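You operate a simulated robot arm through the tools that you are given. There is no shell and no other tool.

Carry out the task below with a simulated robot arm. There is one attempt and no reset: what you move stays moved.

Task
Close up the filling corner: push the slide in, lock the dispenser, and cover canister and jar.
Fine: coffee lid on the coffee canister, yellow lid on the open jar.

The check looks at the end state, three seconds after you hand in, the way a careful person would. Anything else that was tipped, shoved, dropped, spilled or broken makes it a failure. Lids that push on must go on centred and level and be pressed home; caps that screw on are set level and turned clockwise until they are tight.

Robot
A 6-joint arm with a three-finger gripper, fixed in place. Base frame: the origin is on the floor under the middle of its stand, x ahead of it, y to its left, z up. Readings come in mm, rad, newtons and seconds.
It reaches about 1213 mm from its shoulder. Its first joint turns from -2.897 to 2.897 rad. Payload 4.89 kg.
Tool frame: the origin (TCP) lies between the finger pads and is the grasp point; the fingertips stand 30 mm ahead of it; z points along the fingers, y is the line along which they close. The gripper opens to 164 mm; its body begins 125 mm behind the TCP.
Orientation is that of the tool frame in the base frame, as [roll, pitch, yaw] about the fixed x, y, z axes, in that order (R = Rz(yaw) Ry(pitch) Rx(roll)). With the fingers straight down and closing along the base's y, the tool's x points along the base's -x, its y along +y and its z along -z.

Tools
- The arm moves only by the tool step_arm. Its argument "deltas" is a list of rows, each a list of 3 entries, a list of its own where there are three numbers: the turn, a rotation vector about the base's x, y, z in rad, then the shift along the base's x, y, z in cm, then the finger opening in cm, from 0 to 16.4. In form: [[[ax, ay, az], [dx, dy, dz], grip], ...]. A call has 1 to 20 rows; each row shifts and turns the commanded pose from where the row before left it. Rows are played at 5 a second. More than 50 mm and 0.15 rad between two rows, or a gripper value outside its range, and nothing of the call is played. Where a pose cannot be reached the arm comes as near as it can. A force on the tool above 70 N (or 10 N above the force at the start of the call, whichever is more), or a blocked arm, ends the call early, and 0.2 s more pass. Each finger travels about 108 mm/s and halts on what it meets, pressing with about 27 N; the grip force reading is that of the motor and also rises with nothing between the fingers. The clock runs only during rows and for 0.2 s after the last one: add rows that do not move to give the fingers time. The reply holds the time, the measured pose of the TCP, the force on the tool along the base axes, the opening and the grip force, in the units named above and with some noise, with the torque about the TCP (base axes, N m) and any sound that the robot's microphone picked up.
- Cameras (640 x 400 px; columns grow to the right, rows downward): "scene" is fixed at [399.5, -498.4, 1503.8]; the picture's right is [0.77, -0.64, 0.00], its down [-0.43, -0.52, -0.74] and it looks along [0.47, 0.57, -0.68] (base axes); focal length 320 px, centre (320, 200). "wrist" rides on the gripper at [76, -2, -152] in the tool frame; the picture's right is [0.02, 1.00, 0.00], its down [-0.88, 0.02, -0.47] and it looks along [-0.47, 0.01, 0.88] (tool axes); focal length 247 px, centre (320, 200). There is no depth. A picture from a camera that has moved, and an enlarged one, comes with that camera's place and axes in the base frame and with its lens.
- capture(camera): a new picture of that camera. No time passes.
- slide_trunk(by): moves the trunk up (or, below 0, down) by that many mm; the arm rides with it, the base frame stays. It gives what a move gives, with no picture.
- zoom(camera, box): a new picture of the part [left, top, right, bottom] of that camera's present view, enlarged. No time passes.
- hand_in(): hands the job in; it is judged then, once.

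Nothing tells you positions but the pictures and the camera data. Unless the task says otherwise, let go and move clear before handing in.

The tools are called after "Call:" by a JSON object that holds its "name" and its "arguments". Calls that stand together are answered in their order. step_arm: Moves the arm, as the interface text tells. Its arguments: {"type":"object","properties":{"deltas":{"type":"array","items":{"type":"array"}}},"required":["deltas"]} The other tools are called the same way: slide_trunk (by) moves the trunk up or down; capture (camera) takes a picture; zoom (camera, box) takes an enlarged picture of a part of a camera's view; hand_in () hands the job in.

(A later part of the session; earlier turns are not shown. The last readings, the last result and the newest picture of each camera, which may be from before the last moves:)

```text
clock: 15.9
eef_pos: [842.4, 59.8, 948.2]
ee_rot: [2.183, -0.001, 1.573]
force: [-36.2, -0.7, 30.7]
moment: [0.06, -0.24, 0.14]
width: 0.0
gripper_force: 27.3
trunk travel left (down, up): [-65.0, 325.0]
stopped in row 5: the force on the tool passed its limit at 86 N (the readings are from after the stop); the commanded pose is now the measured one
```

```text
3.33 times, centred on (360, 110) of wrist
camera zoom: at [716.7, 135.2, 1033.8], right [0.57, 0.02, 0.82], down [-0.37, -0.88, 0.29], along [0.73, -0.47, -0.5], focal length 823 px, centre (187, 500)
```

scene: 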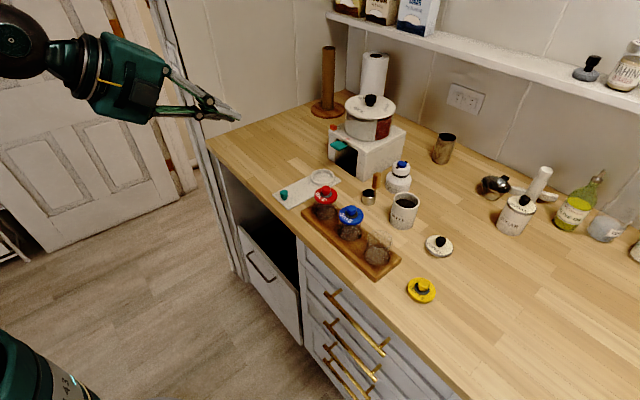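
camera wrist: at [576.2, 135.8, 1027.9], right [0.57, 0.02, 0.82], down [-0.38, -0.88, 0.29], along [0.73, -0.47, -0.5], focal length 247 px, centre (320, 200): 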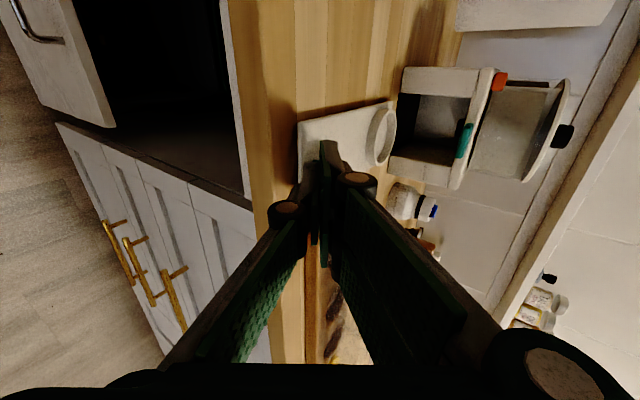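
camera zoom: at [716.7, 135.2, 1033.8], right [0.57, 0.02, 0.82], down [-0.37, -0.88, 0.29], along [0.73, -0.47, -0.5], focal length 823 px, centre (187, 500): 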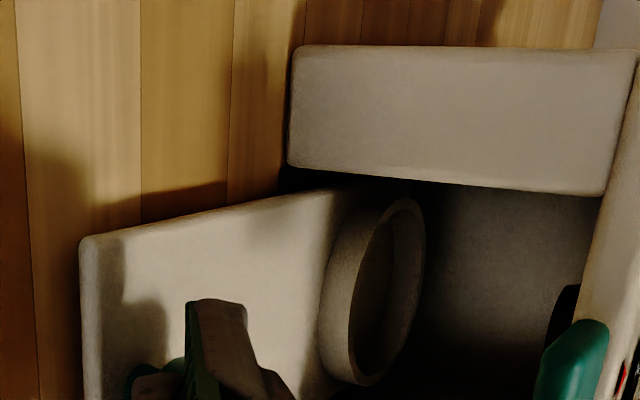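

The push stopped with high force after about 140 mm of travel. I'll back off, look inside, then push again from a slightly different height to check whether this is really the end stop.

Call:
{"name": "step_arm", "arguments": {"deltas": [[[0, 0, 0], [-1.0, 0, 0.3], 0], [[0, 0, 0], [-2.0, 0, 0.3], 0], [[0, 0, 0], [-2.0, 0, 0], 0], [[0, 0, 0], [0, 0, 0], 0]]}}

Call:
{"name": "zoom", "arguments": {"camera": "scene", "box": [300, 130, 380, 190]}}

Call:
{"name": "capture", "arguments": {"camera": "wrist"}}

Call:
{"name": "zoom", "arguments": {"camera": "wrist", "box": [300, 70, 400, 145]}}

```text
clock: 16.9
eef_pos: [796.4, 59.3, 951.2]
ee_rot: [2.186, 0.0, 1.57]
force: [-0.2, 0.0, 0.1]
moment: [0.03, 0.04, -0.02]
width: 0.2
gripper_force: 27.5
trunk travel left (down, up): [-65.0, 325.0]
```

```text
6.67 times, centred on (340, 160) of scene
camera zoom: at [399.5, -498.4, 1503.8], right [0.77, -0.64, 0.0], down [-0.43, -0.52, -0.74], along [0.47, 0.57, -0.68], focal length 2133 px, centre (187, 467)
```

zoom: 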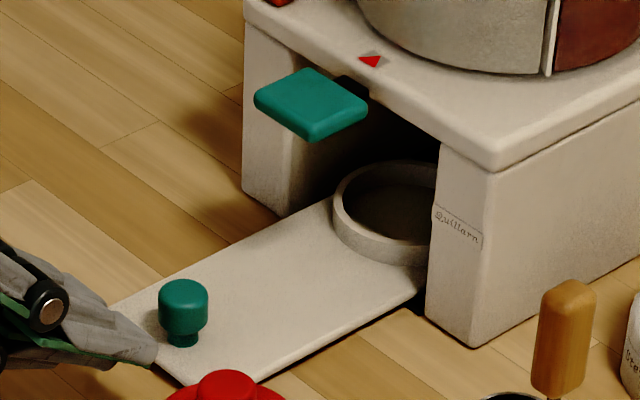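

```text
taken
camera wrist: at [670.0, 135.3, 1037.5], right [0.58, 0.02, 0.82], down [-0.37, -0.88, 0.29], along [0.73, -0.47, -0.5], focal length 247 px, centre (320, 200)
```

wrist: 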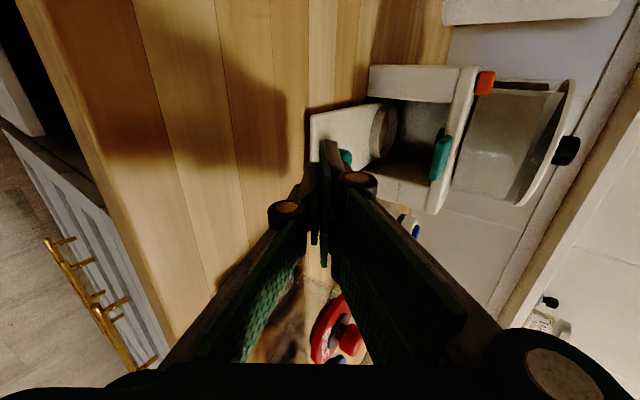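

```text
5.33 times, centred on (350, 108) of wrist
camera zoom: at [670.0, 135.3, 1037.5], right [0.58, 0.02, 0.82], down [-0.37, -0.88, 0.29], along [0.73, -0.47, -0.5], focal length 1317 px, centre (160, 693)
```

zoom: 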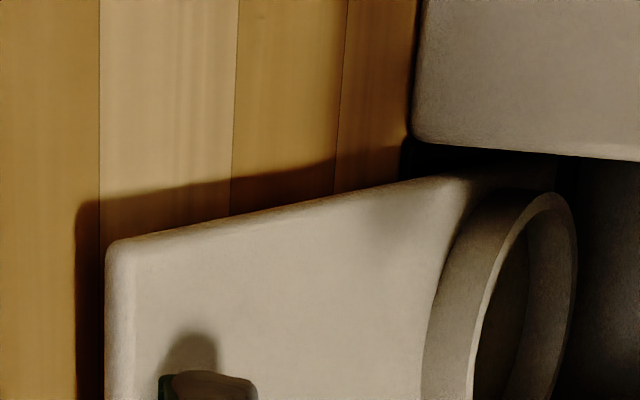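

The knob has gone from about x=733 to x=859 and the ring sits under the drum's front section. I'll push again from a slightly higher finger position to confirm the stop.

Call:
{"name": "step_arm", "arguments": {"deltas": [[[0, 0, 0], [2.0, 0, 0], 0], [[0, 0, 0], [1.5, 0, 0], 0], [[0, 0, 0], [0.5, 0, 0], 0], [[0, 0, 0], [0.5, 0, 0], 0], [[0, 0, 0], [0.3, 0, 0], 0], [[0, 0, 0], [0.3, 0, 0], 0], [[0, 0, 0], [0.3, 0, 0], 0], [[0, 0, 0], [0, 0, 0], 0]]}}

Call:
{"name": "zoom", "arguments": {"camera": "scene", "box": [300, 130, 380, 190]}}

```text
clock: 18.7
eef_pos: [846.7, 58.6, 953.6]
ee_rot: [2.185, 0.001, 1.573]
force: [-49.1, 8.6, 22.7]
moment: [0.18, 0.44, 0.25]
width: 0.0
gripper_force: 27.2
trunk travel left (down, up): [-65.0, 325.0]
```

```text
6.67 times, centred on (340, 160) of scene
camera zoom: at [399.5, -498.4, 1503.8], right [0.77, -0.64, 0.0], down [-0.43, -0.52, -0.74], along [0.47, 0.57, -0.68], focal length 2133 px, centre (187, 467)
```

zoom: 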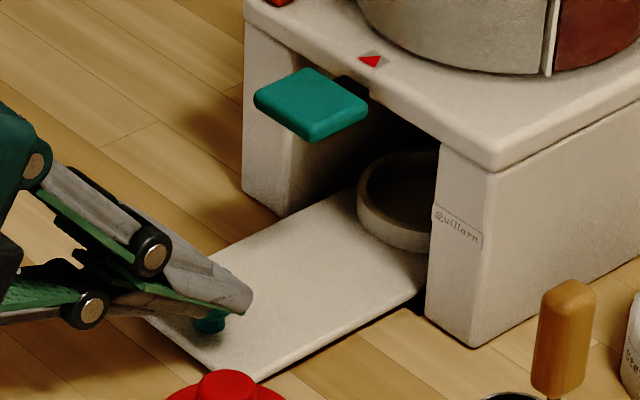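

The slide stopped at the same place on both pushes, so that's the end stop. Earlier it was dragged back about 14 mm as I retreated because the knob wedges between the fingers. This time I'll relax the push slightly and lift straight up off the knob.

Call:
{"name": "step_arm", "arguments": {"deltas": [[[0, 0, 0], [-0.3, 0, 0.2], 0], [[0, 0, 0], [0, 0, 0.5], 0], [[0, 0, 0], [0, 0, 0.5], 0], [[0, 0, 0], [0, 0, 0.5], 0], [[0, 0, 0], [0, 0, 0], 0]]}}

Call:
{"name": "zoom", "arguments": {"camera": "scene", "box": [300, 130, 380, 190]}}

```text
clock: 19.9
eef_pos: [845.9, 57.9, 969.8]
ee_rot: [2.187, 0.0, 1.571]
force: [0.8, 0.5, -0.3]
moment: [-0.01, 0.0, 0.0]
width: 0.1
gripper_force: 27.3
trunk travel left (down, up): [-65.0, 325.0]
```

```text
6.67 times, centred on (340, 160) of scene
camera zoom: at [399.5, -498.4, 1503.8], right [0.77, -0.64, 0.0], down [-0.43, -0.52, -0.74], along [0.47, 0.57, -0.68], focal length 2133 px, centre (187, 467)
```

zoom: 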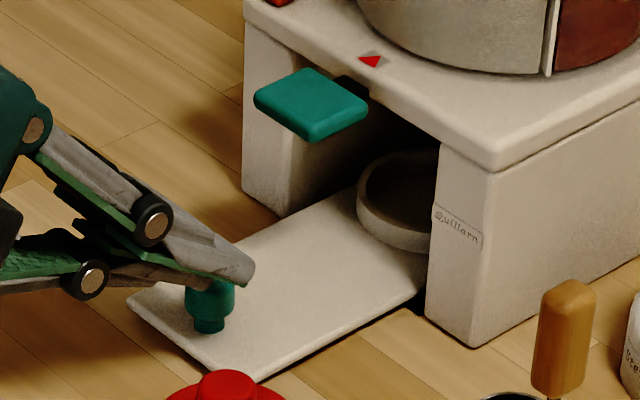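

Call:
{"name": "step_arm", "arguments": {"deltas": [[[0, 0, 0], [0, 0, 1.0], 0], [[0, 0, 0], [0, 0, 1.5], 0], [[0, 0, 0], [-1, 0, 2.0], 0], [[0, 0, 0], [-4, 0, 2.0], 0], [[0, 0, 0], [-4, 0, 2.0], 0], [[0, 0, 0], [-4, 0, 2.0], 0], [[0, 0, 0], [0, 0, 0], 0]]}}

Call:
{"name": "zoom", "arguments": {"camera": "scene", "box": [300, 130, 380, 190]}}

Call:
{"name": "capture", "arguments": {"camera": "wrist"}}

```text
clock: 21.5
eef_pos: [718.2, 58.5, 1074.4]
ee_rot: [2.187, -0.001, 1.573]
force: [1.0, 0.2, -0.2]
moment: [0.02, -0.02, 0.03]
width: 0.1
gripper_force: 26.8
trunk travel left (down, up): [-65.0, 325.0]
```

```text
6.67 times, centred on (340, 160) of scene
camera zoom: at [399.5, -498.4, 1503.8], right [0.77, -0.64, 0.0], down [-0.43, -0.52, -0.74], along [0.47, 0.57, -0.68], focal length 2133 px, centre (187, 467)
```

zoom: 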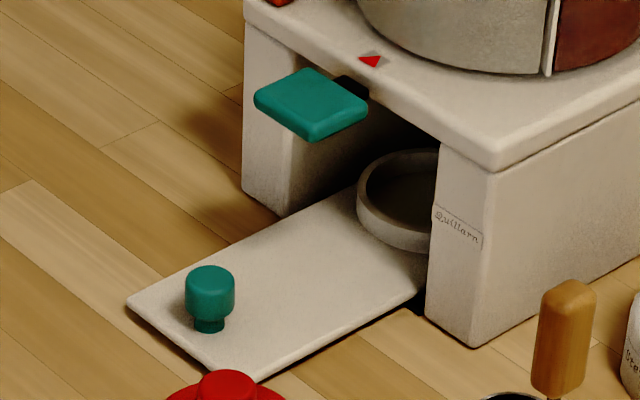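

```text
taken
camera wrist: at [592.4, 134.8, 1161.0], right [0.58, 0.02, 0.82], down [-0.37, -0.88, 0.29], along [0.73, -0.47, -0.5], focal length 247 px, centre (320, 200)
```

wrist: 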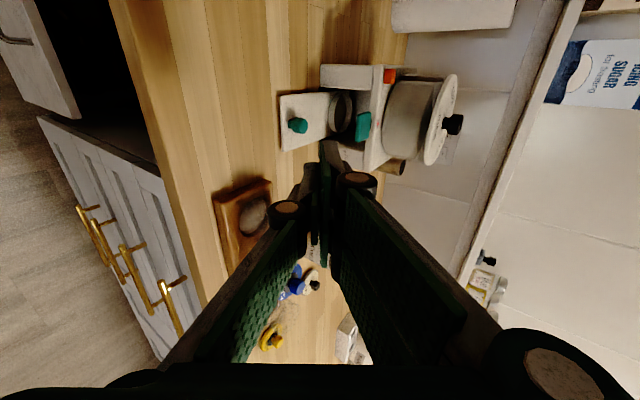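

Call:
{"name": "capture", "arguments": {"camera": "scene"}}

Call:
{"name": "zoom", "arguments": {"camera": "wrist", "box": [200, 150, 360, 350]}}

```text
taken
```

scene: 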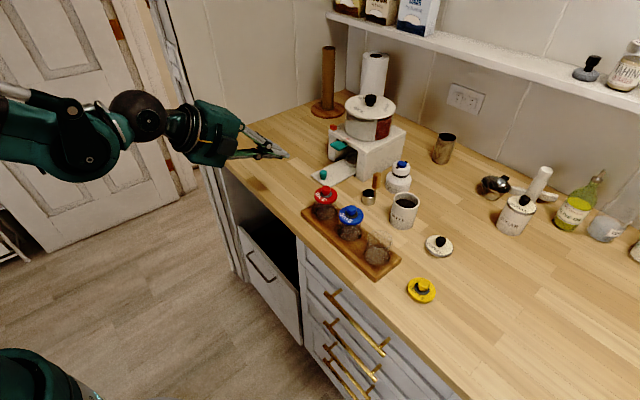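

```text
2.00 times, centred on (280, 250) of wrist
camera zoom: at [592.4, 134.8, 1161.0], right [0.58, 0.02, 0.82], down [-0.37, -0.88, 0.29], along [0.73, -0.47, -0.5], focal length 494 px, centre (400, 100)
```

zoom: 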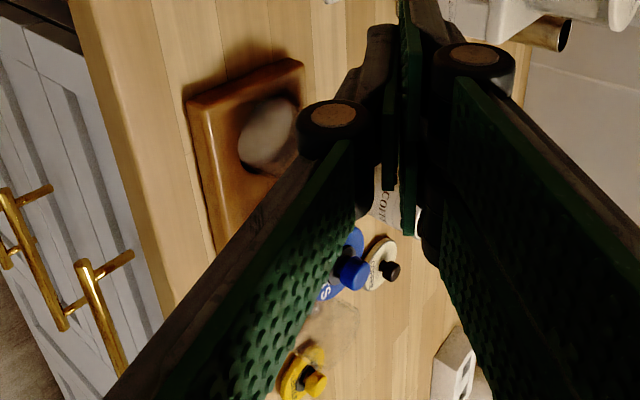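

Call:
{"name": "zoom", "arguments": {"camera": "wrist", "box": [270, 60, 400, 160]}}

Call:
{"name": "zoom", "arguments": {"camera": "wrist", "box": [318, 80, 378, 140]}}

Call:
{"name": "zoom", "arguments": {"camera": "scene", "box": [335, 140, 375, 170]}}

```text
4.00 times, centred on (335, 110) of wrist
camera zoom: at [592.4, 134.8, 1161.0], right [0.58, 0.02, 0.82], down [-0.37, -0.88, 0.29], along [0.73, -0.47, -0.5], focal length 988 px, centre (260, 560)
```

zoom: 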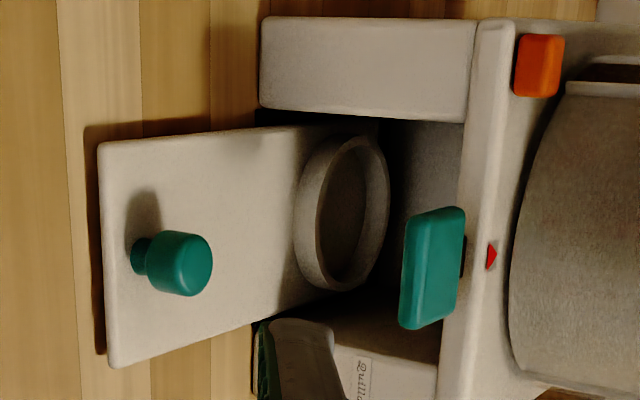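

```text
6.67 times, centred on (348, 110) of wrist
camera zoom: at [592.4, 134.8, 1161.0], right [0.58, 0.02, 0.82], down [-0.37, -0.88, 0.29], along [0.73, -0.47, -0.5], focal length 1646 px, centre (133, 800)
```

zoom: 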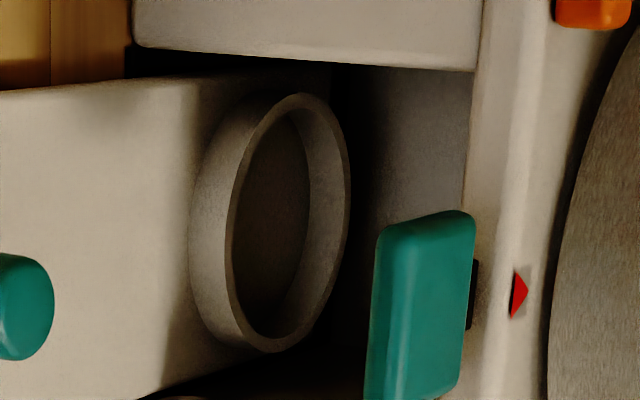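

```text
13.33 times, centred on (355, 155) of scene
camera zoom: at [399.5, -498.4, 1503.8], right [0.77, -0.64, 0.0], down [-0.43, -0.52, -0.74], along [0.47, 0.57, -0.68], focal length 4266 px, centre (-147, 800)
```

zoom: 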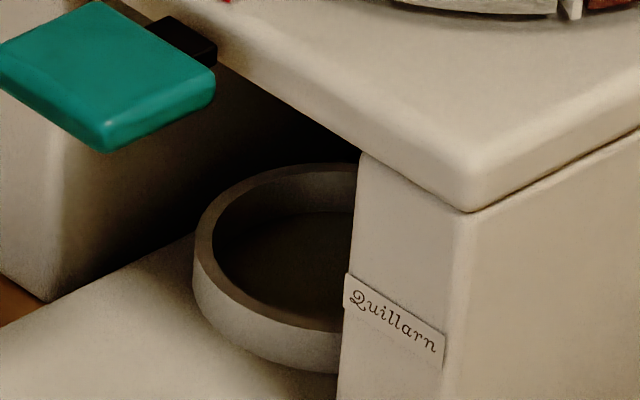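

The slide now rests at its stop. Next is the lock, so I'll bring the hand up and left toward the orange block for a close look before touching it.

Call:
{"name": "step_arm", "arguments": {"deltas": [[[0, 0.0875, 0], [2, 2.2, 1.5], 0], [[0, 0.0875, 0], [2, 2.2, 1.5], 0], [[0, 0, 0], [2, 2.1, 1.0], 0], [[0, 0, 0], [2.5, 0, 0], 0], [[0, 0, 0], [2.5, 0, 0], 0], [[0, 0, 0], [0, 0, 0], 0]]}}

Call:
{"name": "capture", "arguments": {"camera": "wrist"}}

Call:
{"name": "capture", "arguments": {"camera": "scene"}}

```text
clock: 22.9
eef_pos: [826.2, 125.0, 1115.1]
ee_rot: [2.361, 0.002, 1.573]
force: [1.0, 0.8, -0.3]
moment: [-0.02, -0.01, -0.02]
width: 0.0
gripper_force: 27.4
trunk travel left (down, up): [-65.0, 325.0]
```

```text
taken
camera wrist: at [717.5, 200.7, 1220.8], right [0.71, 0.02, 0.7], down [-0.32, -0.88, 0.35], along [0.63, -0.47, -0.62], focal length 247 px, centre (320, 200)
```

wrist: 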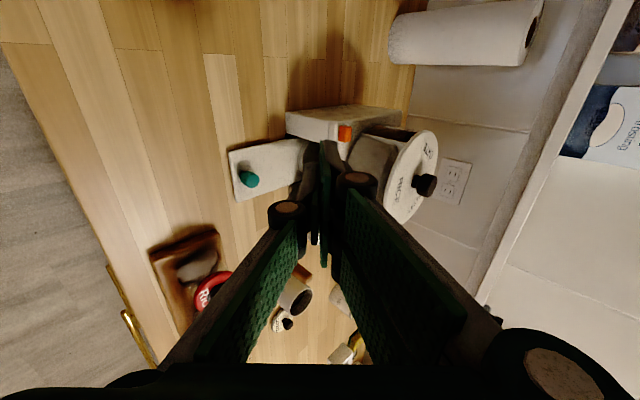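

```text
taken
```

scene: 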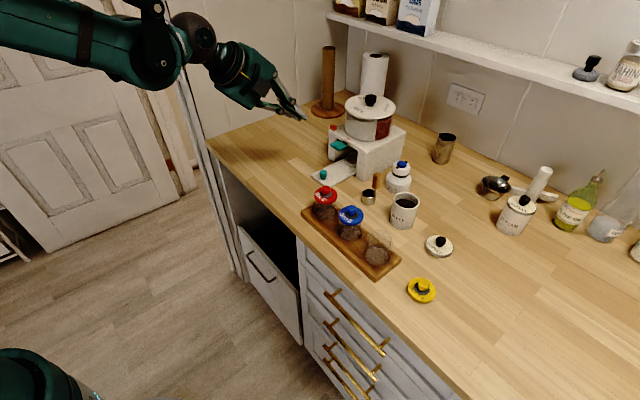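

Call:
{"name": "zoom", "arguments": {"camera": "wrist", "box": [324, 110, 372, 150]}}

Call:
{"name": "zoom", "arguments": {"camera": "wrist", "box": [334, 120, 358, 140]}}

Call:
{"name": "zoom", "arguments": {"camera": "wrist", "box": [280, 90, 440, 190]}}

```text
10.00 times, centred on (348, 130) of wrist
camera zoom: at [717.5, 200.7, 1220.8], right [0.71, 0.02, 0.7], down [-0.32, -0.88, 0.35], along [0.63, -0.47, -0.62], focal length 2470 px, centre (40, 900)
```

zoom: 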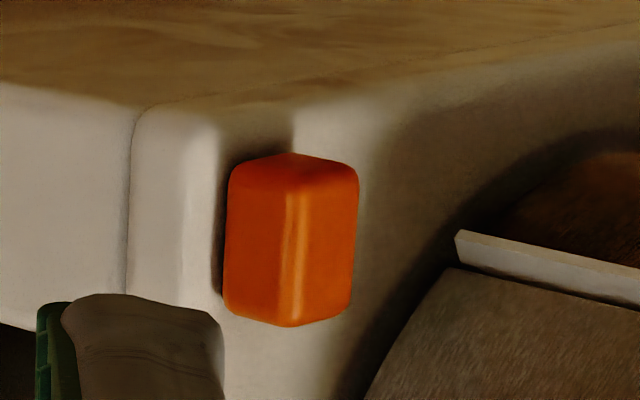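

```text
16.00 times, centred on (346, 130) of wrist
camera zoom: at [717.5, 200.7, 1220.8], right [0.71, 0.02, 0.7], down [-0.32, -0.88, 0.35], along [0.63, -0.47, -0.62], focal length 3952 px, centre (-96, 1320)
```

zoom: 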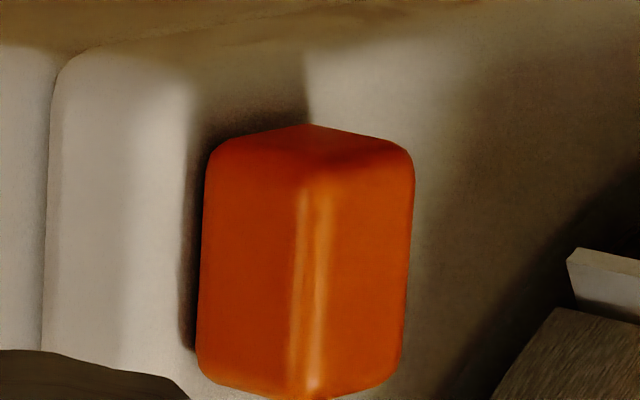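

```text
4.00 times, centred on (360, 140) of wrist
camera zoom: at [717.5, 200.7, 1220.8], right [0.71, 0.02, 0.7], down [-0.32, -0.88, 0.35], along [0.63, -0.47, -0.62], focal length 988 px, centre (160, 440)
```

zoom: 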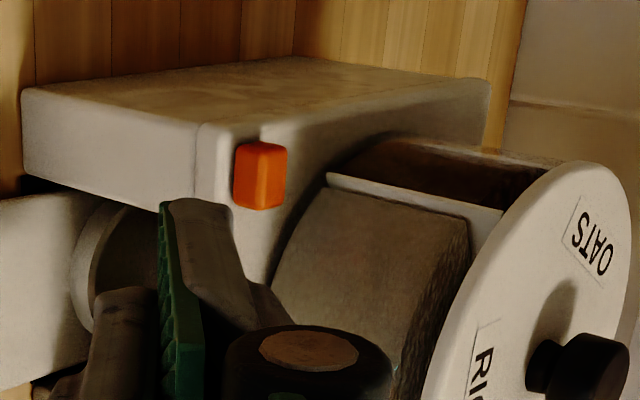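

The block sits on top near (968, 126), with its top at about z=1021. I'll approach low from the front, with the hand left of the teal paddle and clear of the drum, stop just above the block, and check alignment.

Call:
{"name": "step_arm", "arguments": {"deltas": [[[0, 0, 0], [2, 0.1, -2.4], 0], [[0, 0, 0], [2, 0, -2.3], 0], [[0, 0, 0], [3, 0, 0], 0], [[0, 0, 0], [3, 0, 0], 0], [[0, 0, 0], [1.8, 0, 0], 0], [[0, 0, 0], [0, 0, 0], 0]]}}

Call:
{"name": "zoom", "arguments": {"camera": "scene", "box": [300, 95, 380, 155]}}

Call:
{"name": "zoom", "arguments": {"camera": "wrist", "box": [290, 100, 370, 160]}}

```text
clock: 24.3
eef_pos: [946.0, 125.8, 1065.8]
ee_rot: [2.361, -0.001, 1.573]
force: [-0.2, 0.8, 0.0]
moment: [-0.04, 0.0, -0.01]
width: 0.0
gripper_force: 27.0
trunk travel left (down, up): [-65.0, 325.0]
```

```text
6.67 times, centred on (340, 125) of scene
camera zoom: at [399.5, -498.4, 1503.8], right [0.77, -0.64, 0.0], down [-0.43, -0.52, -0.74], along [0.47, 0.57, -0.68], focal length 2133 px, centre (187, 700)
```

zoom: 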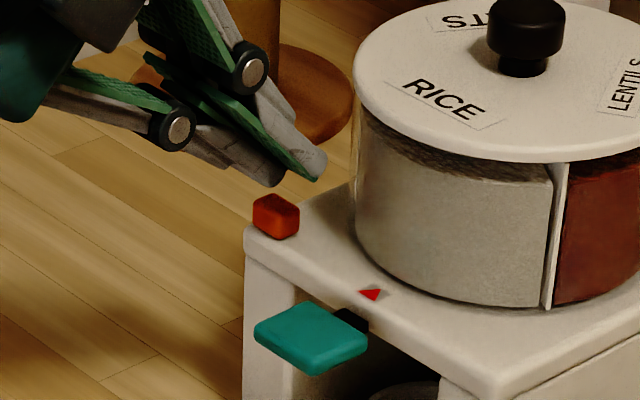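

```text
6.67 times, centred on (330, 130) of wrist
camera zoom: at [835.9, 202.0, 1173.1], right [0.71, 0.02, 0.7], down [-0.32, -0.88, 0.35], along [0.63, -0.47, -0.62], focal length 1646 px, centre (253, 667)
```

zoom: 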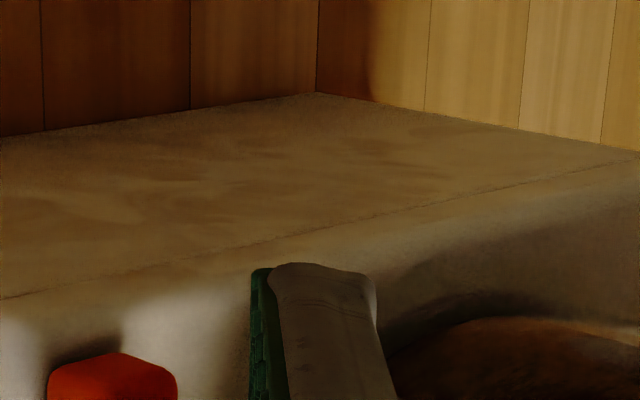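

The lower fingertip is right above the orange block, with a gap of about 8–12 mm. I'll press down in small steps and watch the force and sound.

Call:
{"name": "step_arm", "arguments": {"deltas": [[[0, 0, 0], [0, 0, -0.4], 0], [[0, 0, 0], [0, 0, -0.3], 0], [[0, 0, 0], [0, 0, -0.2], 0], [[0, 0, 0], [0, 0, 0], 0]]}}

Call:
{"name": "zoom", "arguments": {"camera": "scene", "box": [300, 95, 380, 155]}}

```text
clock: 25.3
eef_pos: [944.5, 125.7, 1057.8]
ee_rot: [2.362, 0.0, 1.573]
force: [0.4, -0.1, -0.4]
moment: [0.0, 0.0, 0.02]
width: 0.0
gripper_force: 26.9
trunk travel left (down, up): [-65.0, 325.0]
```

```text
6.67 times, centred on (340, 125) of scene
camera zoom: at [399.5, -498.4, 1503.8], right [0.77, -0.64, 0.0], down [-0.43, -0.52, -0.74], along [0.47, 0.57, -0.68], focal length 2133 px, centre (187, 700)
```

zoom: 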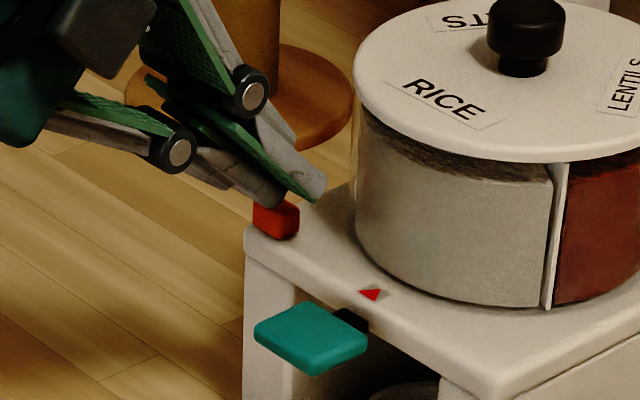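

Call:
{"name": "step_arm", "arguments": {"deltas": [[[0, 0, 0], [0, 0, -0.2], 0], [[0, 0, 0], [0, 0, -0.2], 0], [[0, 0, 0], [0, 0, 0], 0]]}}

Call:
{"name": "zoom", "arguments": {"camera": "scene", "box": [310, 105, 358, 141]}}

```text
clock: 26.1
eef_pos: [944.0, 125.6, 1054.1]
ee_rot: [2.361, 0.001, 1.572]
force: [-0.6, 0.8, 1.3]
moment: [0.01, 0.01, 0.03]
width: 0.0
gripper_force: 27.1
trunk travel left (down, up): [-65.0, 325.0]
```

```text
11.11 times, centred on (334, 123) of scene
camera zoom: at [399.5, -498.4, 1503.8], right [0.77, -0.64, 0.0], down [-0.43, -0.52, -0.74], along [0.47, 0.57, -0.68], focal length 3555 px, centre (164, 1056)
```

zoom: 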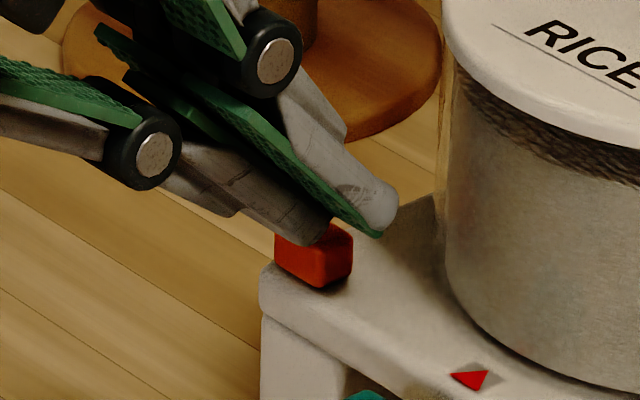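

Call:
{"name": "step_arm", "arguments": {"deltas": [[[0, 0, 0], [0.1, 0, -0.2], 0], [[0, 0, 0], [0, 0, -0.2], 0], [[0, 0, 0], [0, 0, -0.1], 0], [[0, 0, 0], [0, 0, 0], 0]]}}

Call:
{"name": "zoom", "arguments": {"camera": "scene", "box": [310, 105, 358, 141]}}

```text
clock: 27.1
eef_pos: [946.1, 125.1, 1049.7]
ee_rot: [2.362, 0.0, 1.572]
force: [0.1, 0.3, 0.2]
moment: [-0.03, 0.02, 0.02]
width: 0.0
gripper_force: 26.5
trunk travel left (down, up): [-65.0, 325.0]
```

```text
11.11 times, centred on (334, 123) of scene
camera zoom: at [399.5, -498.4, 1503.8], right [0.77, -0.64, 0.0], down [-0.43, -0.52, -0.74], along [0.47, 0.57, -0.68], focal length 3555 px, centre (164, 1056)
```

zoom: 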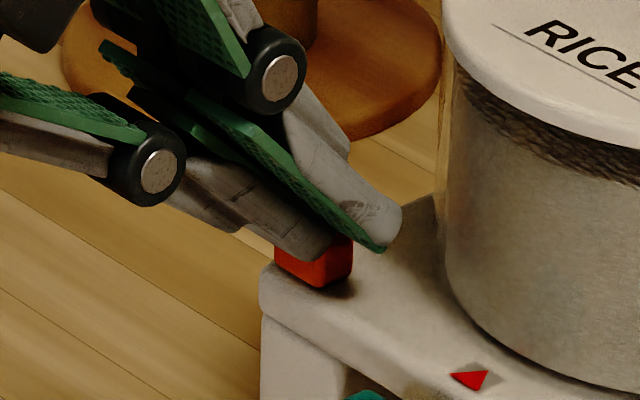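

Call:
{"name": "step_arm", "arguments": {"deltas": [[[0, 0, 0], [0, 0, -0.2], 0], [[0, 0, 0], [0, 0, -0.2], 0], [[0, 0, 0], [0, 0, 0], 0]]}}

Call:
{"name": "zoom", "arguments": {"camera": "scene", "box": [310, 105, 358, 141]}}

```text
clock: 27.9
eef_pos: [945.9, 125.2, 1046.0]
ee_rot: [2.361, 0.0, 1.573]
force: [-0.3, -0.2, 0.2]
moment: [0.03, -0.02, -0.03]
width: 0.0
gripper_force: 27.1
trunk travel left (down, up): [-65.0, 325.0]
```

```text
11.11 times, centred on (334, 123) of scene
camera zoom: at [399.5, -498.4, 1503.8], right [0.77, -0.64, 0.0], down [-0.43, -0.52, -0.74], along [0.47, 0.57, -0.68], focal length 3555 px, centre (164, 1056)
```

zoom: 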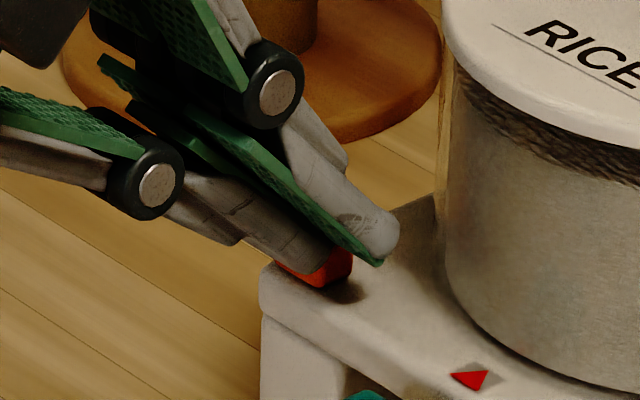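

Call:
{"name": "zoom", "arguments": {"camera": "wrist", "box": [270, 110, 350, 190]}}

Call:
{"name": "capture", "arguments": {"camera": "wrist"}}

```text
5.00 times, centred on (310, 150) of wrist
camera zoom: at [837.0, 201.5, 1151.6], right [0.71, 0.02, 0.7], down [-0.32, -0.88, 0.35], along [0.63, -0.47, -0.62], focal length 1235 px, centre (370, 450)
```

zoom: 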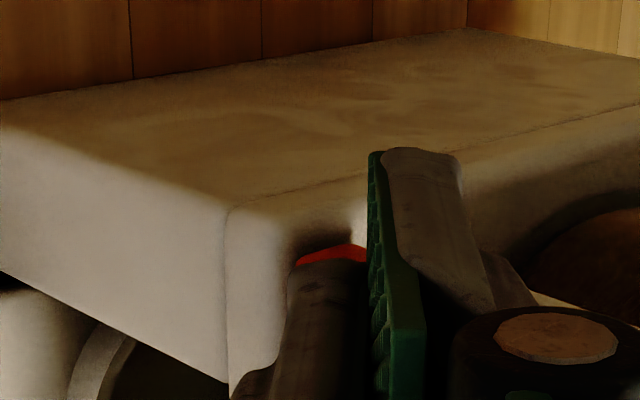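

```text
taken
camera wrist: at [837.0, 201.5, 1151.6], right [0.71, 0.02, 0.7], down [-0.32, -0.88, 0.35], along [0.63, -0.47, -0.62], focal length 247 px, centre (320, 200)
```

wrist: 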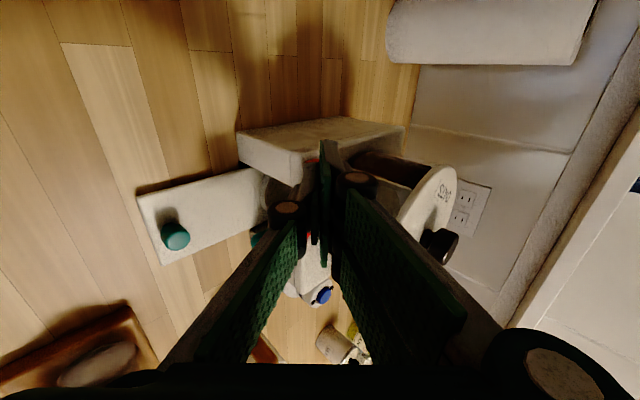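

Call:
{"name": "step_arm", "arguments": {"deltas": [[[0, 0, 0], [0, 0, -0.2], 0], [[0, 0, 0], [0, 0, -0.2], 0], [[0, 0, 0], [0, 0, 0], 0]]}}

Call:
{"name": "zoom", "arguments": {"camera": "scene", "box": [310, 105, 358, 141]}}

Call:
{"name": "zoom", "arguments": {"camera": "wrist", "box": [270, 110, 350, 190]}}

```text
clock: 28.7
eef_pos: [946.2, 125.1, 1043.7]
ee_rot: [2.359, 0.001, 1.574]
force: [12.1, 0.1, 40.6]
moment: [0.05, -0.93, 0.07]
width: 0.0
gripper_force: 26.9
trunk travel left (down, up): [-65.0, 325.0]
```

```text
11.11 times, centred on (334, 123) of scene
camera zoom: at [399.5, -498.4, 1503.8], right [0.77, -0.64, 0.0], down [-0.43, -0.52, -0.74], along [0.47, 0.57, -0.68], focal length 3555 px, centre (164, 1056)
```

zoom: 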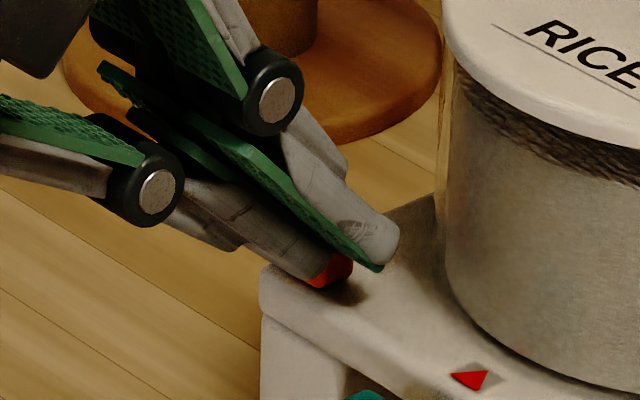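

```text
5.00 times, centred on (310, 150) of wrist
camera zoom: at [836.4, 201.1, 1149.7], right [0.71, 0.02, 0.71], down [-0.32, -0.88, 0.35], along [0.63, -0.47, -0.62], focal length 1235 px, centre (370, 450)
```

zoom: 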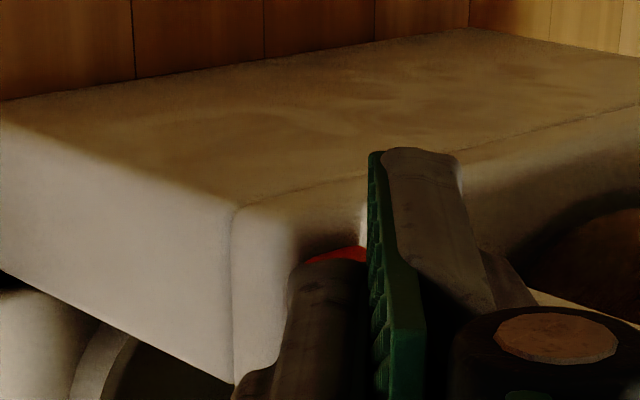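

Call:
{"name": "step_arm", "arguments": {"deltas": [[[0, 0, 0], [0, 0, -0.1], 0], [[0, 0, 0], [0, 0, 0.5], 0], [[0, 0, 0], [0, 0, 1.0], 0], [[0, 0, 0], [0, 0, 1.0], 0], [[0, 0, 0], [-1.5, 0, 1.0], 0], [[0, 0, 0], [0, 0, 0], 0]]}}

Call:
{"name": "zoom", "arguments": {"camera": "scene", "box": [322, 116, 354, 140]}}

Call:
{"name": "zoom", "arguments": {"camera": "wrist", "box": [290, 100, 370, 160]}}

```text
clock: 30.1
eef_pos: [930.2, 124.5, 1076.2]
ee_rot: [2.361, 0.001, 1.572]
force: [0.3, -0.4, -1.3]
moment: [0.02, 0.02, 0.01]
width: 0.1
gripper_force: 27.0
trunk travel left (down, up): [-65.0, 325.0]
```

```text
16.00 times, centred on (338, 128) of scene
camera zoom: at [399.5, -498.4, 1503.8], right [0.77, -0.64, 0.0], down [-0.43, -0.52, -0.74], along [0.47, 0.57, -0.68], focal length 5120 px, centre (32, 1352)
```

zoom: 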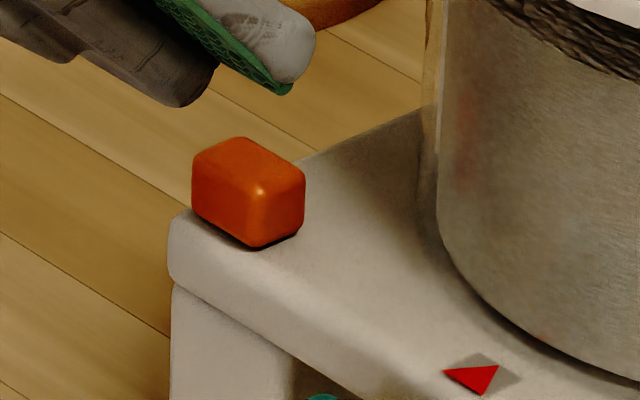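

```text
6.67 times, centred on (330, 130) of wrist
camera zoom: at [821.7, 201.0, 1181.5], right [0.71, 0.02, 0.7], down [-0.32, -0.88, 0.35], along [0.63, -0.47, -0.62], focal length 1646 px, centre (253, 667)
```

zoom: 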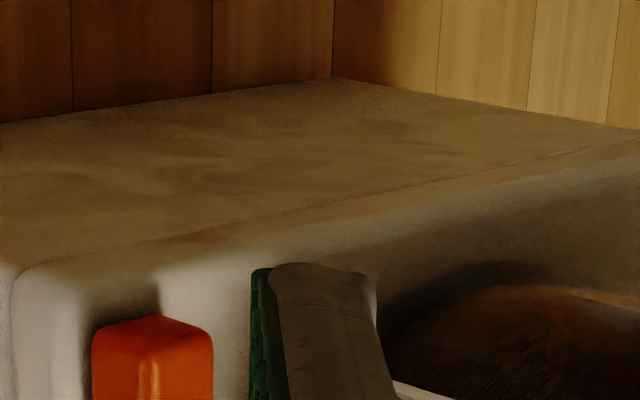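

The block resisted about 40 N downward, but it appears to have crept roughly half a millimetre sideways. That suggests it's a slider rather than a push button. I'll move to its left side and try nudging it gently toward the middle.

Call:
{"name": "step_arm", "arguments": {"deltas": [[[0, 0, 0], [0, 2.2, 0], 0], [[0, 0, 0], [0.6, 2.2, 0], 0], [[0, 0, 0], [0.7, 0, -1.5], 0], [[0, 0, 0], [0, 0, -1.5], 0], [[0, 0, 0], [0, 0, -1.0], 0], [[0, 0, 0], [0, 0, 0], 0]]}}

Call:
{"name": "zoom", "arguments": {"camera": "scene", "box": [310, 100, 374, 148]}}

Call:
{"name": "zoom", "arguments": {"camera": "wrist", "box": [270, 110, 390, 200]}}

```text
clock: 31.5
eef_pos: [945.4, 170.7, 1034.7]
ee_rot: [2.359, 0.0, 1.573]
force: [0.4, -0.6, 1.1]
moment: [0.01, 0.01, 0.0]
width: 0.0
gripper_force: 27.1
trunk travel left (down, up): [-65.0, 325.0]
```

```text
8.33 times, centred on (342, 124) of scene
camera zoom: at [399.5, -498.4, 1503.8], right [0.77, -0.64, 0.0], down [-0.43, -0.52, -0.74], along [0.47, 0.57, -0.68], focal length 2666 px, centre (137, 833)
```

zoom: 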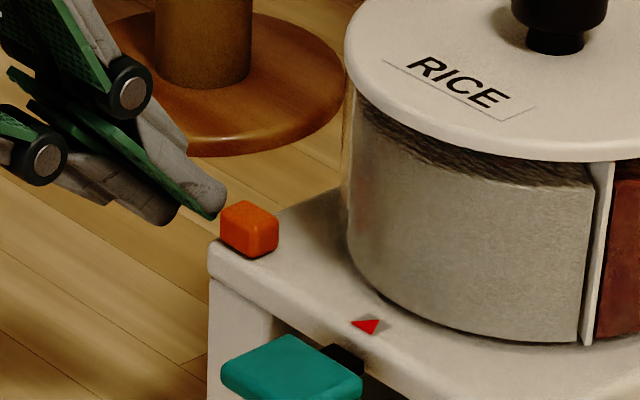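

```text
4.44 times, centred on (330, 155) of wrist
camera zoom: at [836.3, 245.6, 1140.6], right [0.71, 0.02, 0.7], down [-0.32, -0.88, 0.35], along [0.63, -0.47, -0.62], focal length 1098 px, centre (276, 400)
```

zoom: 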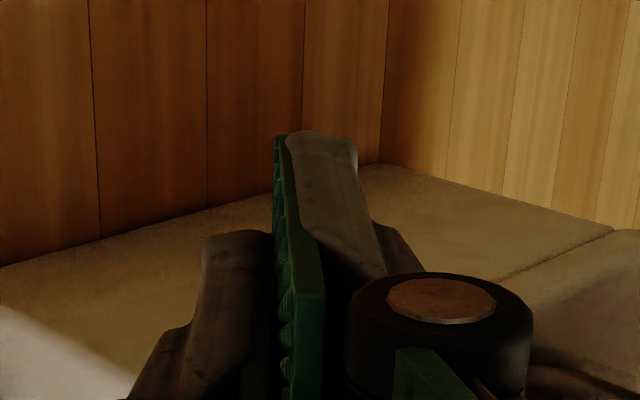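

Call:
{"name": "step_arm", "arguments": {"deltas": [[[0, 0, 0], [0, -0.5, 0], 0], [[0, 0, 0], [0, -0.3, 0], 0], [[0, 0, 0], [0, -0.3, 0], 0], [[0, 0, 0], [0, 0, 0], 0]]}}

Call:
{"name": "zoom", "arguments": {"camera": "scene", "box": [310, 100, 374, 148]}}

```text
clock: 32.5
eef_pos: [943.8, 158.5, 1034.4]
ee_rot: [2.362, 0.0, 1.572]
force: [0.3, -0.3, 0.2]
moment: [-0.06, 0.01, -0.01]
width: 0.0
gripper_force: 26.8
trunk travel left (down, up): [-65.0, 325.0]
```

```text
8.33 times, centred on (342, 124) of scene
camera zoom: at [399.5, -498.4, 1503.8], right [0.77, -0.64, 0.0], down [-0.43, -0.52, -0.74], along [0.47, 0.57, -0.68], focal length 2666 px, centre (137, 833)
```

zoom: 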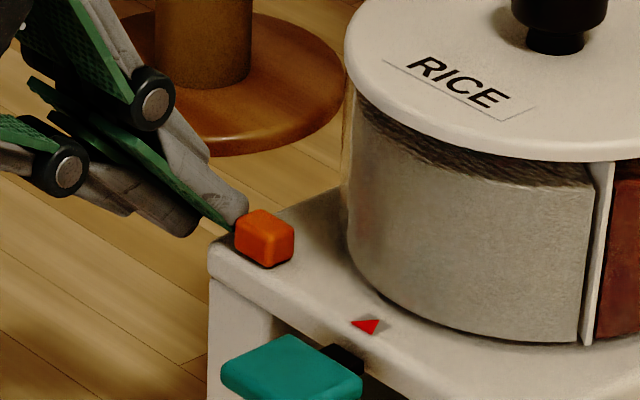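

The block slid about 8 mm toward the middle with almost no resistance and no rotation, so it is a slider. I'll continue gently until it reaches its stop.

Call:
{"name": "step_arm", "arguments": {"deltas": [[[0, 0, 0], [0, -0.3, 0], 0], [[0, 0, 0], [0, -0.3, 0], 0], [[0, 0, 0], [0, -0.3, 0], 0], [[0, 0, 0], [0, 0, 0], 0]]}}

Call:
{"name": "zoom", "arguments": {"camera": "scene", "box": [310, 100, 374, 148]}}

```text
clock: 33.5
eef_pos: [943.0, 153.7, 1036.2]
ee_rot: [2.362, 0.0, 1.573]
force: [17.1, 55.1, 6.8]
moment: [0.62, -0.31, 1.52]
width: 0.2
gripper_force: 26.8
trunk travel left (down, up): [-65.0, 325.0]
```

```text
8.33 times, centred on (342, 124) of scene
camera zoom: at [399.5, -498.4, 1503.8], right [0.77, -0.64, 0.0], down [-0.43, -0.52, -0.74], along [0.47, 0.57, -0.68], focal length 2666 px, centre (137, 833)
```

zoom: 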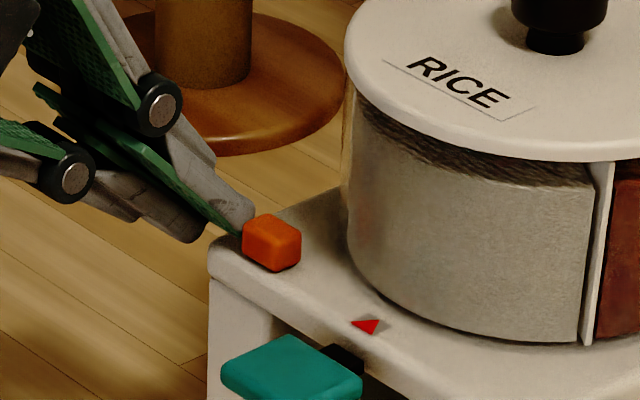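

The slider stopped firmly after about 12 mm of travel, so it is at the other end of its range. I'll back away and check that it stays there.

Call:
{"name": "step_arm", "arguments": {"deltas": [[[0, 0, 0], [0, 0.8, 0], 0], [[0, 0, 0], [0, 1.5, 0.5], 0], [[0, 0, 0], [-1, 1.5, 2.0], 0], [[0, 0, 0], [-3, 0, 3.0], 0], [[0, 0, 0], [-3, 0, 3.0], 0], [[0, 0, 0], [-4, 0, 2.0], 0], [[0, 0, 0], [0, 0, 0], 0]]}}

Call:
{"name": "zoom", "arguments": {"camera": "scene", "box": [310, 100, 374, 148]}}

Call:
{"name": "capture", "arguments": {"camera": "wrist"}}

Call:
{"name": "zoom", "arguments": {"camera": "scene", "box": [322, 116, 354, 140]}}

```text
clock: 35.1
eef_pos: [832.5, 186.8, 1139.6]
ee_rot: [2.36, 0.0, 1.571]
force: [-1.1, 0.0, -0.3]
moment: [0.03, 0.01, 0.02]
width: 0.0
gripper_force: 26.9
trunk travel left (down, up): [-65.0, 325.0]
```

```text
8.33 times, centred on (342, 124) of scene
camera zoom: at [399.5, -498.4, 1503.8], right [0.77, -0.64, 0.0], down [-0.43, -0.52, -0.74], along [0.47, 0.57, -0.68], focal length 2666 px, centre (137, 833)
```

zoom: 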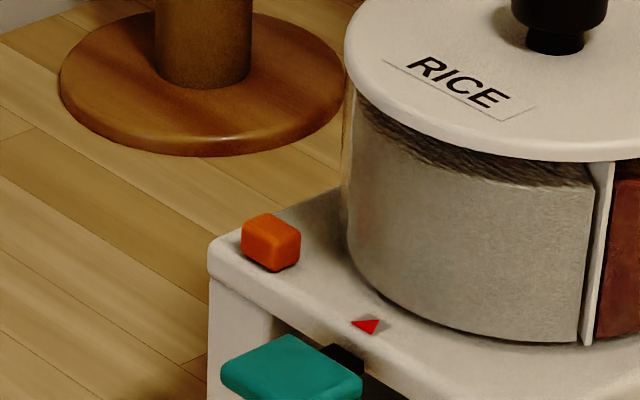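

```text
taken
camera wrist: at [723.8, 263.2, 1246.1], right [0.71, 0.02, 0.7], down [-0.32, -0.88, 0.35], along [0.63, -0.47, -0.62], focal length 247 px, centre (320, 200)
```

wrist: 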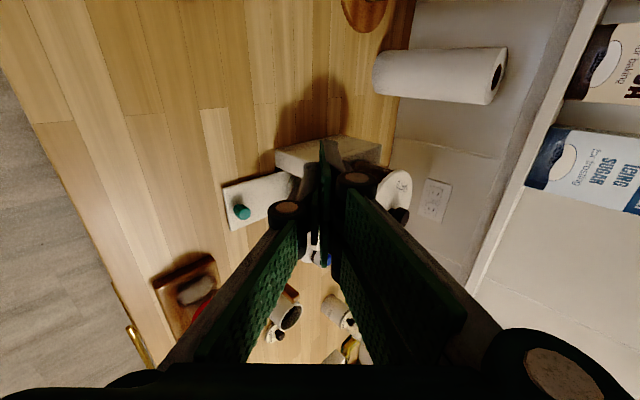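

```text
16.00 times, centred on (338, 128) of scene
camera zoom: at [399.5, -498.4, 1503.8], right [0.77, -0.64, 0.0], down [-0.43, -0.52, -0.74], along [0.47, 0.57, -0.68], focal length 5120 px, centre (32, 1352)
```

zoom: 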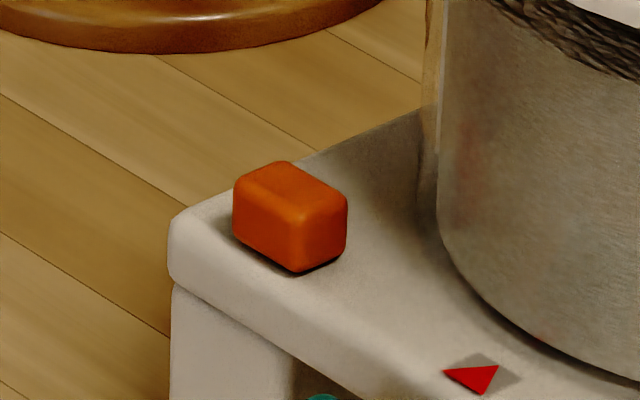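

The slider stayed put, so the dispenser should be locked. Now for the lids: I'll straighten the hand to vertical, still closing along x, and move above the coffee lid near (915, -307).

Call:
{"name": "step_arm", "arguments": {"deltas": [[[0, 0.1303, 0], [0, -4, 0.3], 0], [[0, 0.1303, 0], [0, -4, 0.3], 0], [[0, 0.1303, 0], [0, -4, 0.3], 2], [[0, 0.1303, 0], [0, -4, 0.3], 4], [[0, 0.1303, 0], [0, -4, 0.3], 6], [[0, 0.1303, 0], [0, -4, 0], 8], [[0, 0, 0], [1.4, -4.2, 0], 10], [[0, 0, 0], [1.4, -4.2, 0], 10], [[0, 0, 0], [1.4, -4.2, 0], 10], [[0, 0, 0], [1.4, -4.2, 0], 10], [[0, 0, 0], [1.4, -4.2, 0], 10], [[0, 0, 0], [1.4, -4.2, 0], 10], [[0, 0, 0], [0, 0, 0], 10]]}}

Call:
{"name": "capture", "arguments": {"camera": "wrist"}}

Call:
{"name": "capture", "arguments": {"camera": "scene"}}

```text
clock: 37.9
eef_pos: [917.8, -304.3, 1154.7]
ee_rot: [-3.14, 0.001, 1.572]
force: [0.1, 1.0, 0.0]
moment: [-0.02, 0.01, -0.01]
width: 100.2
gripper_force: 0.1
trunk travel left (down, up): [-65.0, 325.0]
```

```text
taken
camera wrist: at [916.3, -228.4, 1306.5], right [1.0, 0.02, 0.0], down [0.02, -0.88, 0.47], along [0.01, -0.47, -0.88], focal length 247 px, centre (320, 200)
```

wrist: 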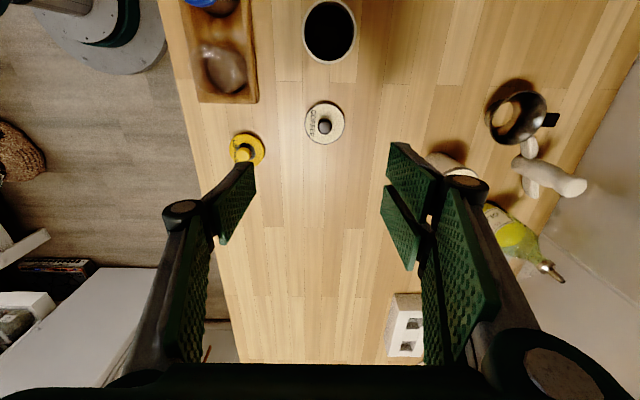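

```text
taken
```

scene: 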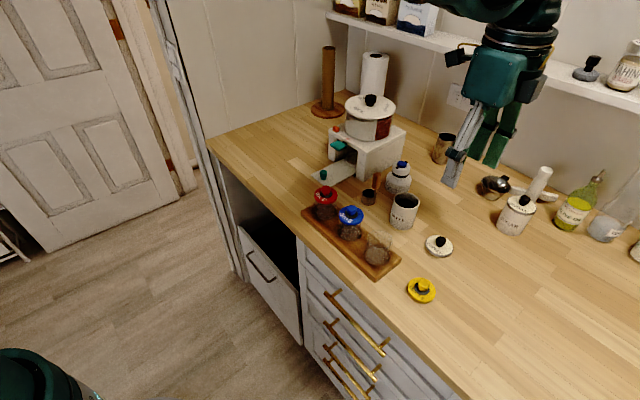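

Call:
{"name": "zoom", "arguments": {"camera": "wrist", "box": [280, 0, 376, 60]}}

Call:
{"name": "zoom", "arguments": {"camera": "wrist", "box": [284, 95, 364, 145]}}

Call:
{"name": "zoom", "arguments": {"camera": "wrist", "box": [184, 0, 280, 180]}}

```text
6.67 times, centred on (328, 30) of wrist
camera zoom: at [916.3, -228.4, 1306.5], right [1.0, 0.02, 0.0], down [0.02, -0.88, 0.47], along [0.01, -0.47, -0.88], focal length 1646 px, centre (267, 1333)
```

zoom: 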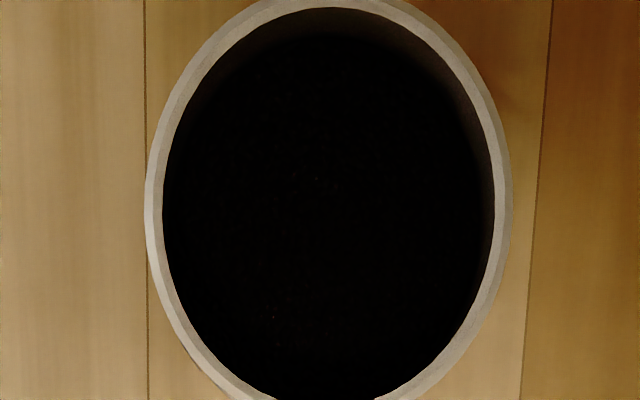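

```text
8.00 times, centred on (324, 120) of wrist
camera zoom: at [916.3, -228.4, 1306.5], right [1.0, 0.02, 0.0], down [0.02, -0.88, 0.47], along [0.01, -0.47, -0.88], focal length 1976 px, centre (288, 840)
```

zoom: 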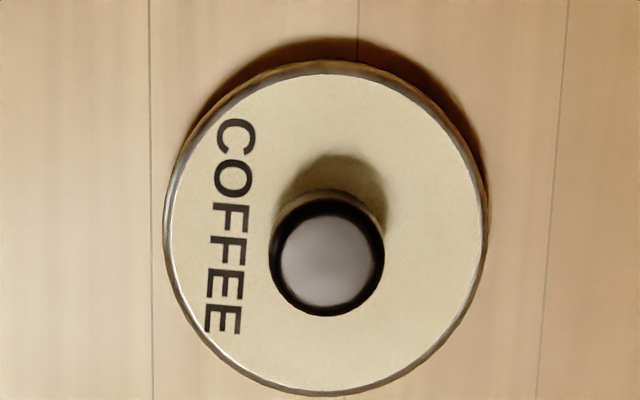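

```text
2.22 times, centred on (232, 90) of wrist
camera zoom: at [916.3, -228.4, 1306.5], right [1.0, 0.02, 0.0], down [0.02, -0.88, 0.47], along [0.01, -0.47, -0.88], focal length 549 px, centre (516, 444)
```

zoom: 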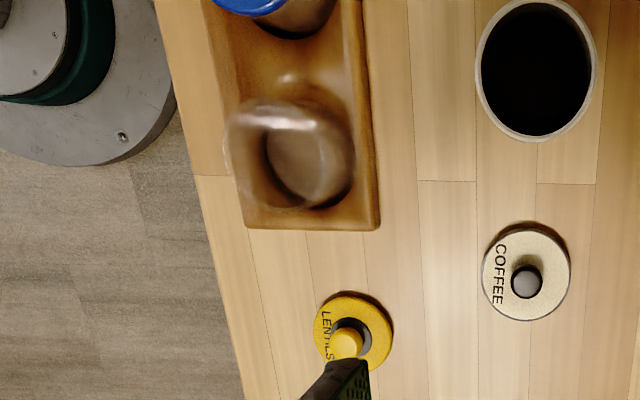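

Overhead view puts the coffee lid knob at about (925, -305, 932) and the canister centre near (925, -191). I'll descend in stages over the lid knob.

Call:
{"name": "step_arm", "arguments": {"deltas": [[[0, 0, 0], [0.7, 0, -4], 7], [[0, 0, 0], [0, 0, -4], 6], [[0, 0, 0], [0, 0, -4], 6], [[0, 0, 0], [0, 0, -3], 6], [[0, 0, 0], [0, 0, 0], 6], [[0, 0, 0], [0, 0, 0], 6]]}}

Call:
{"name": "capture", "arguments": {"camera": "wrist"}}

Call:
{"name": "zoom", "arguments": {"camera": "scene", "box": [390, 200, 490, 270]}}

```text
clock: 39.3
eef_pos: [923.9, -306.4, 1005.6]
ee_rot: [-3.139, -0.001, 1.573]
force: [0.1, -0.9, -0.7]
moment: [0.01, 0.04, 0.02]
width: 60.0
gripper_force: 0.1
trunk travel left (down, up): [-65.0, 325.0]
```

```text
taken
camera wrist: at [923.1, -229.8, 1157.0], right [1.0, 0.02, 0.0], down [0.02, -0.88, 0.47], along [0.01, -0.47, -0.88], focal length 247 px, centre (320, 200)
```

wrist: 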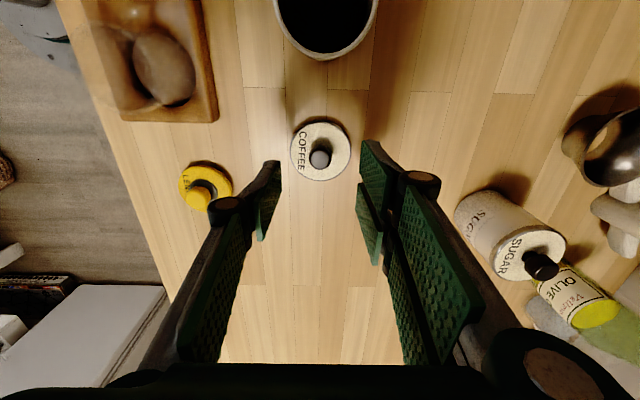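

```text
5.71 times, centred on (440, 235) of scene
camera zoom: at [399.5, -498.4, 1503.8], right [0.77, -0.64, 0.0], down [-0.43, -0.52, -0.74], along [0.47, 0.57, -0.68], focal length 1828 px, centre (-366, 0)
```

zoom: 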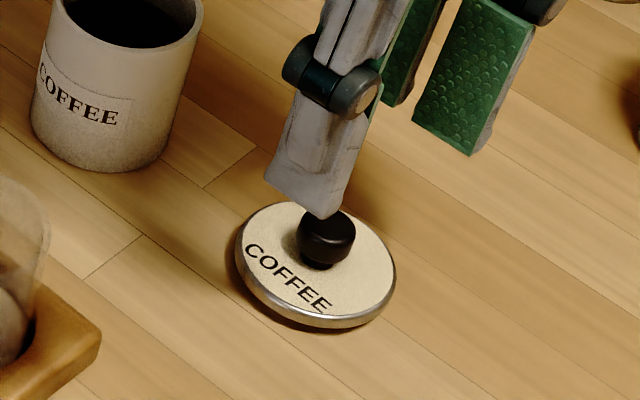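

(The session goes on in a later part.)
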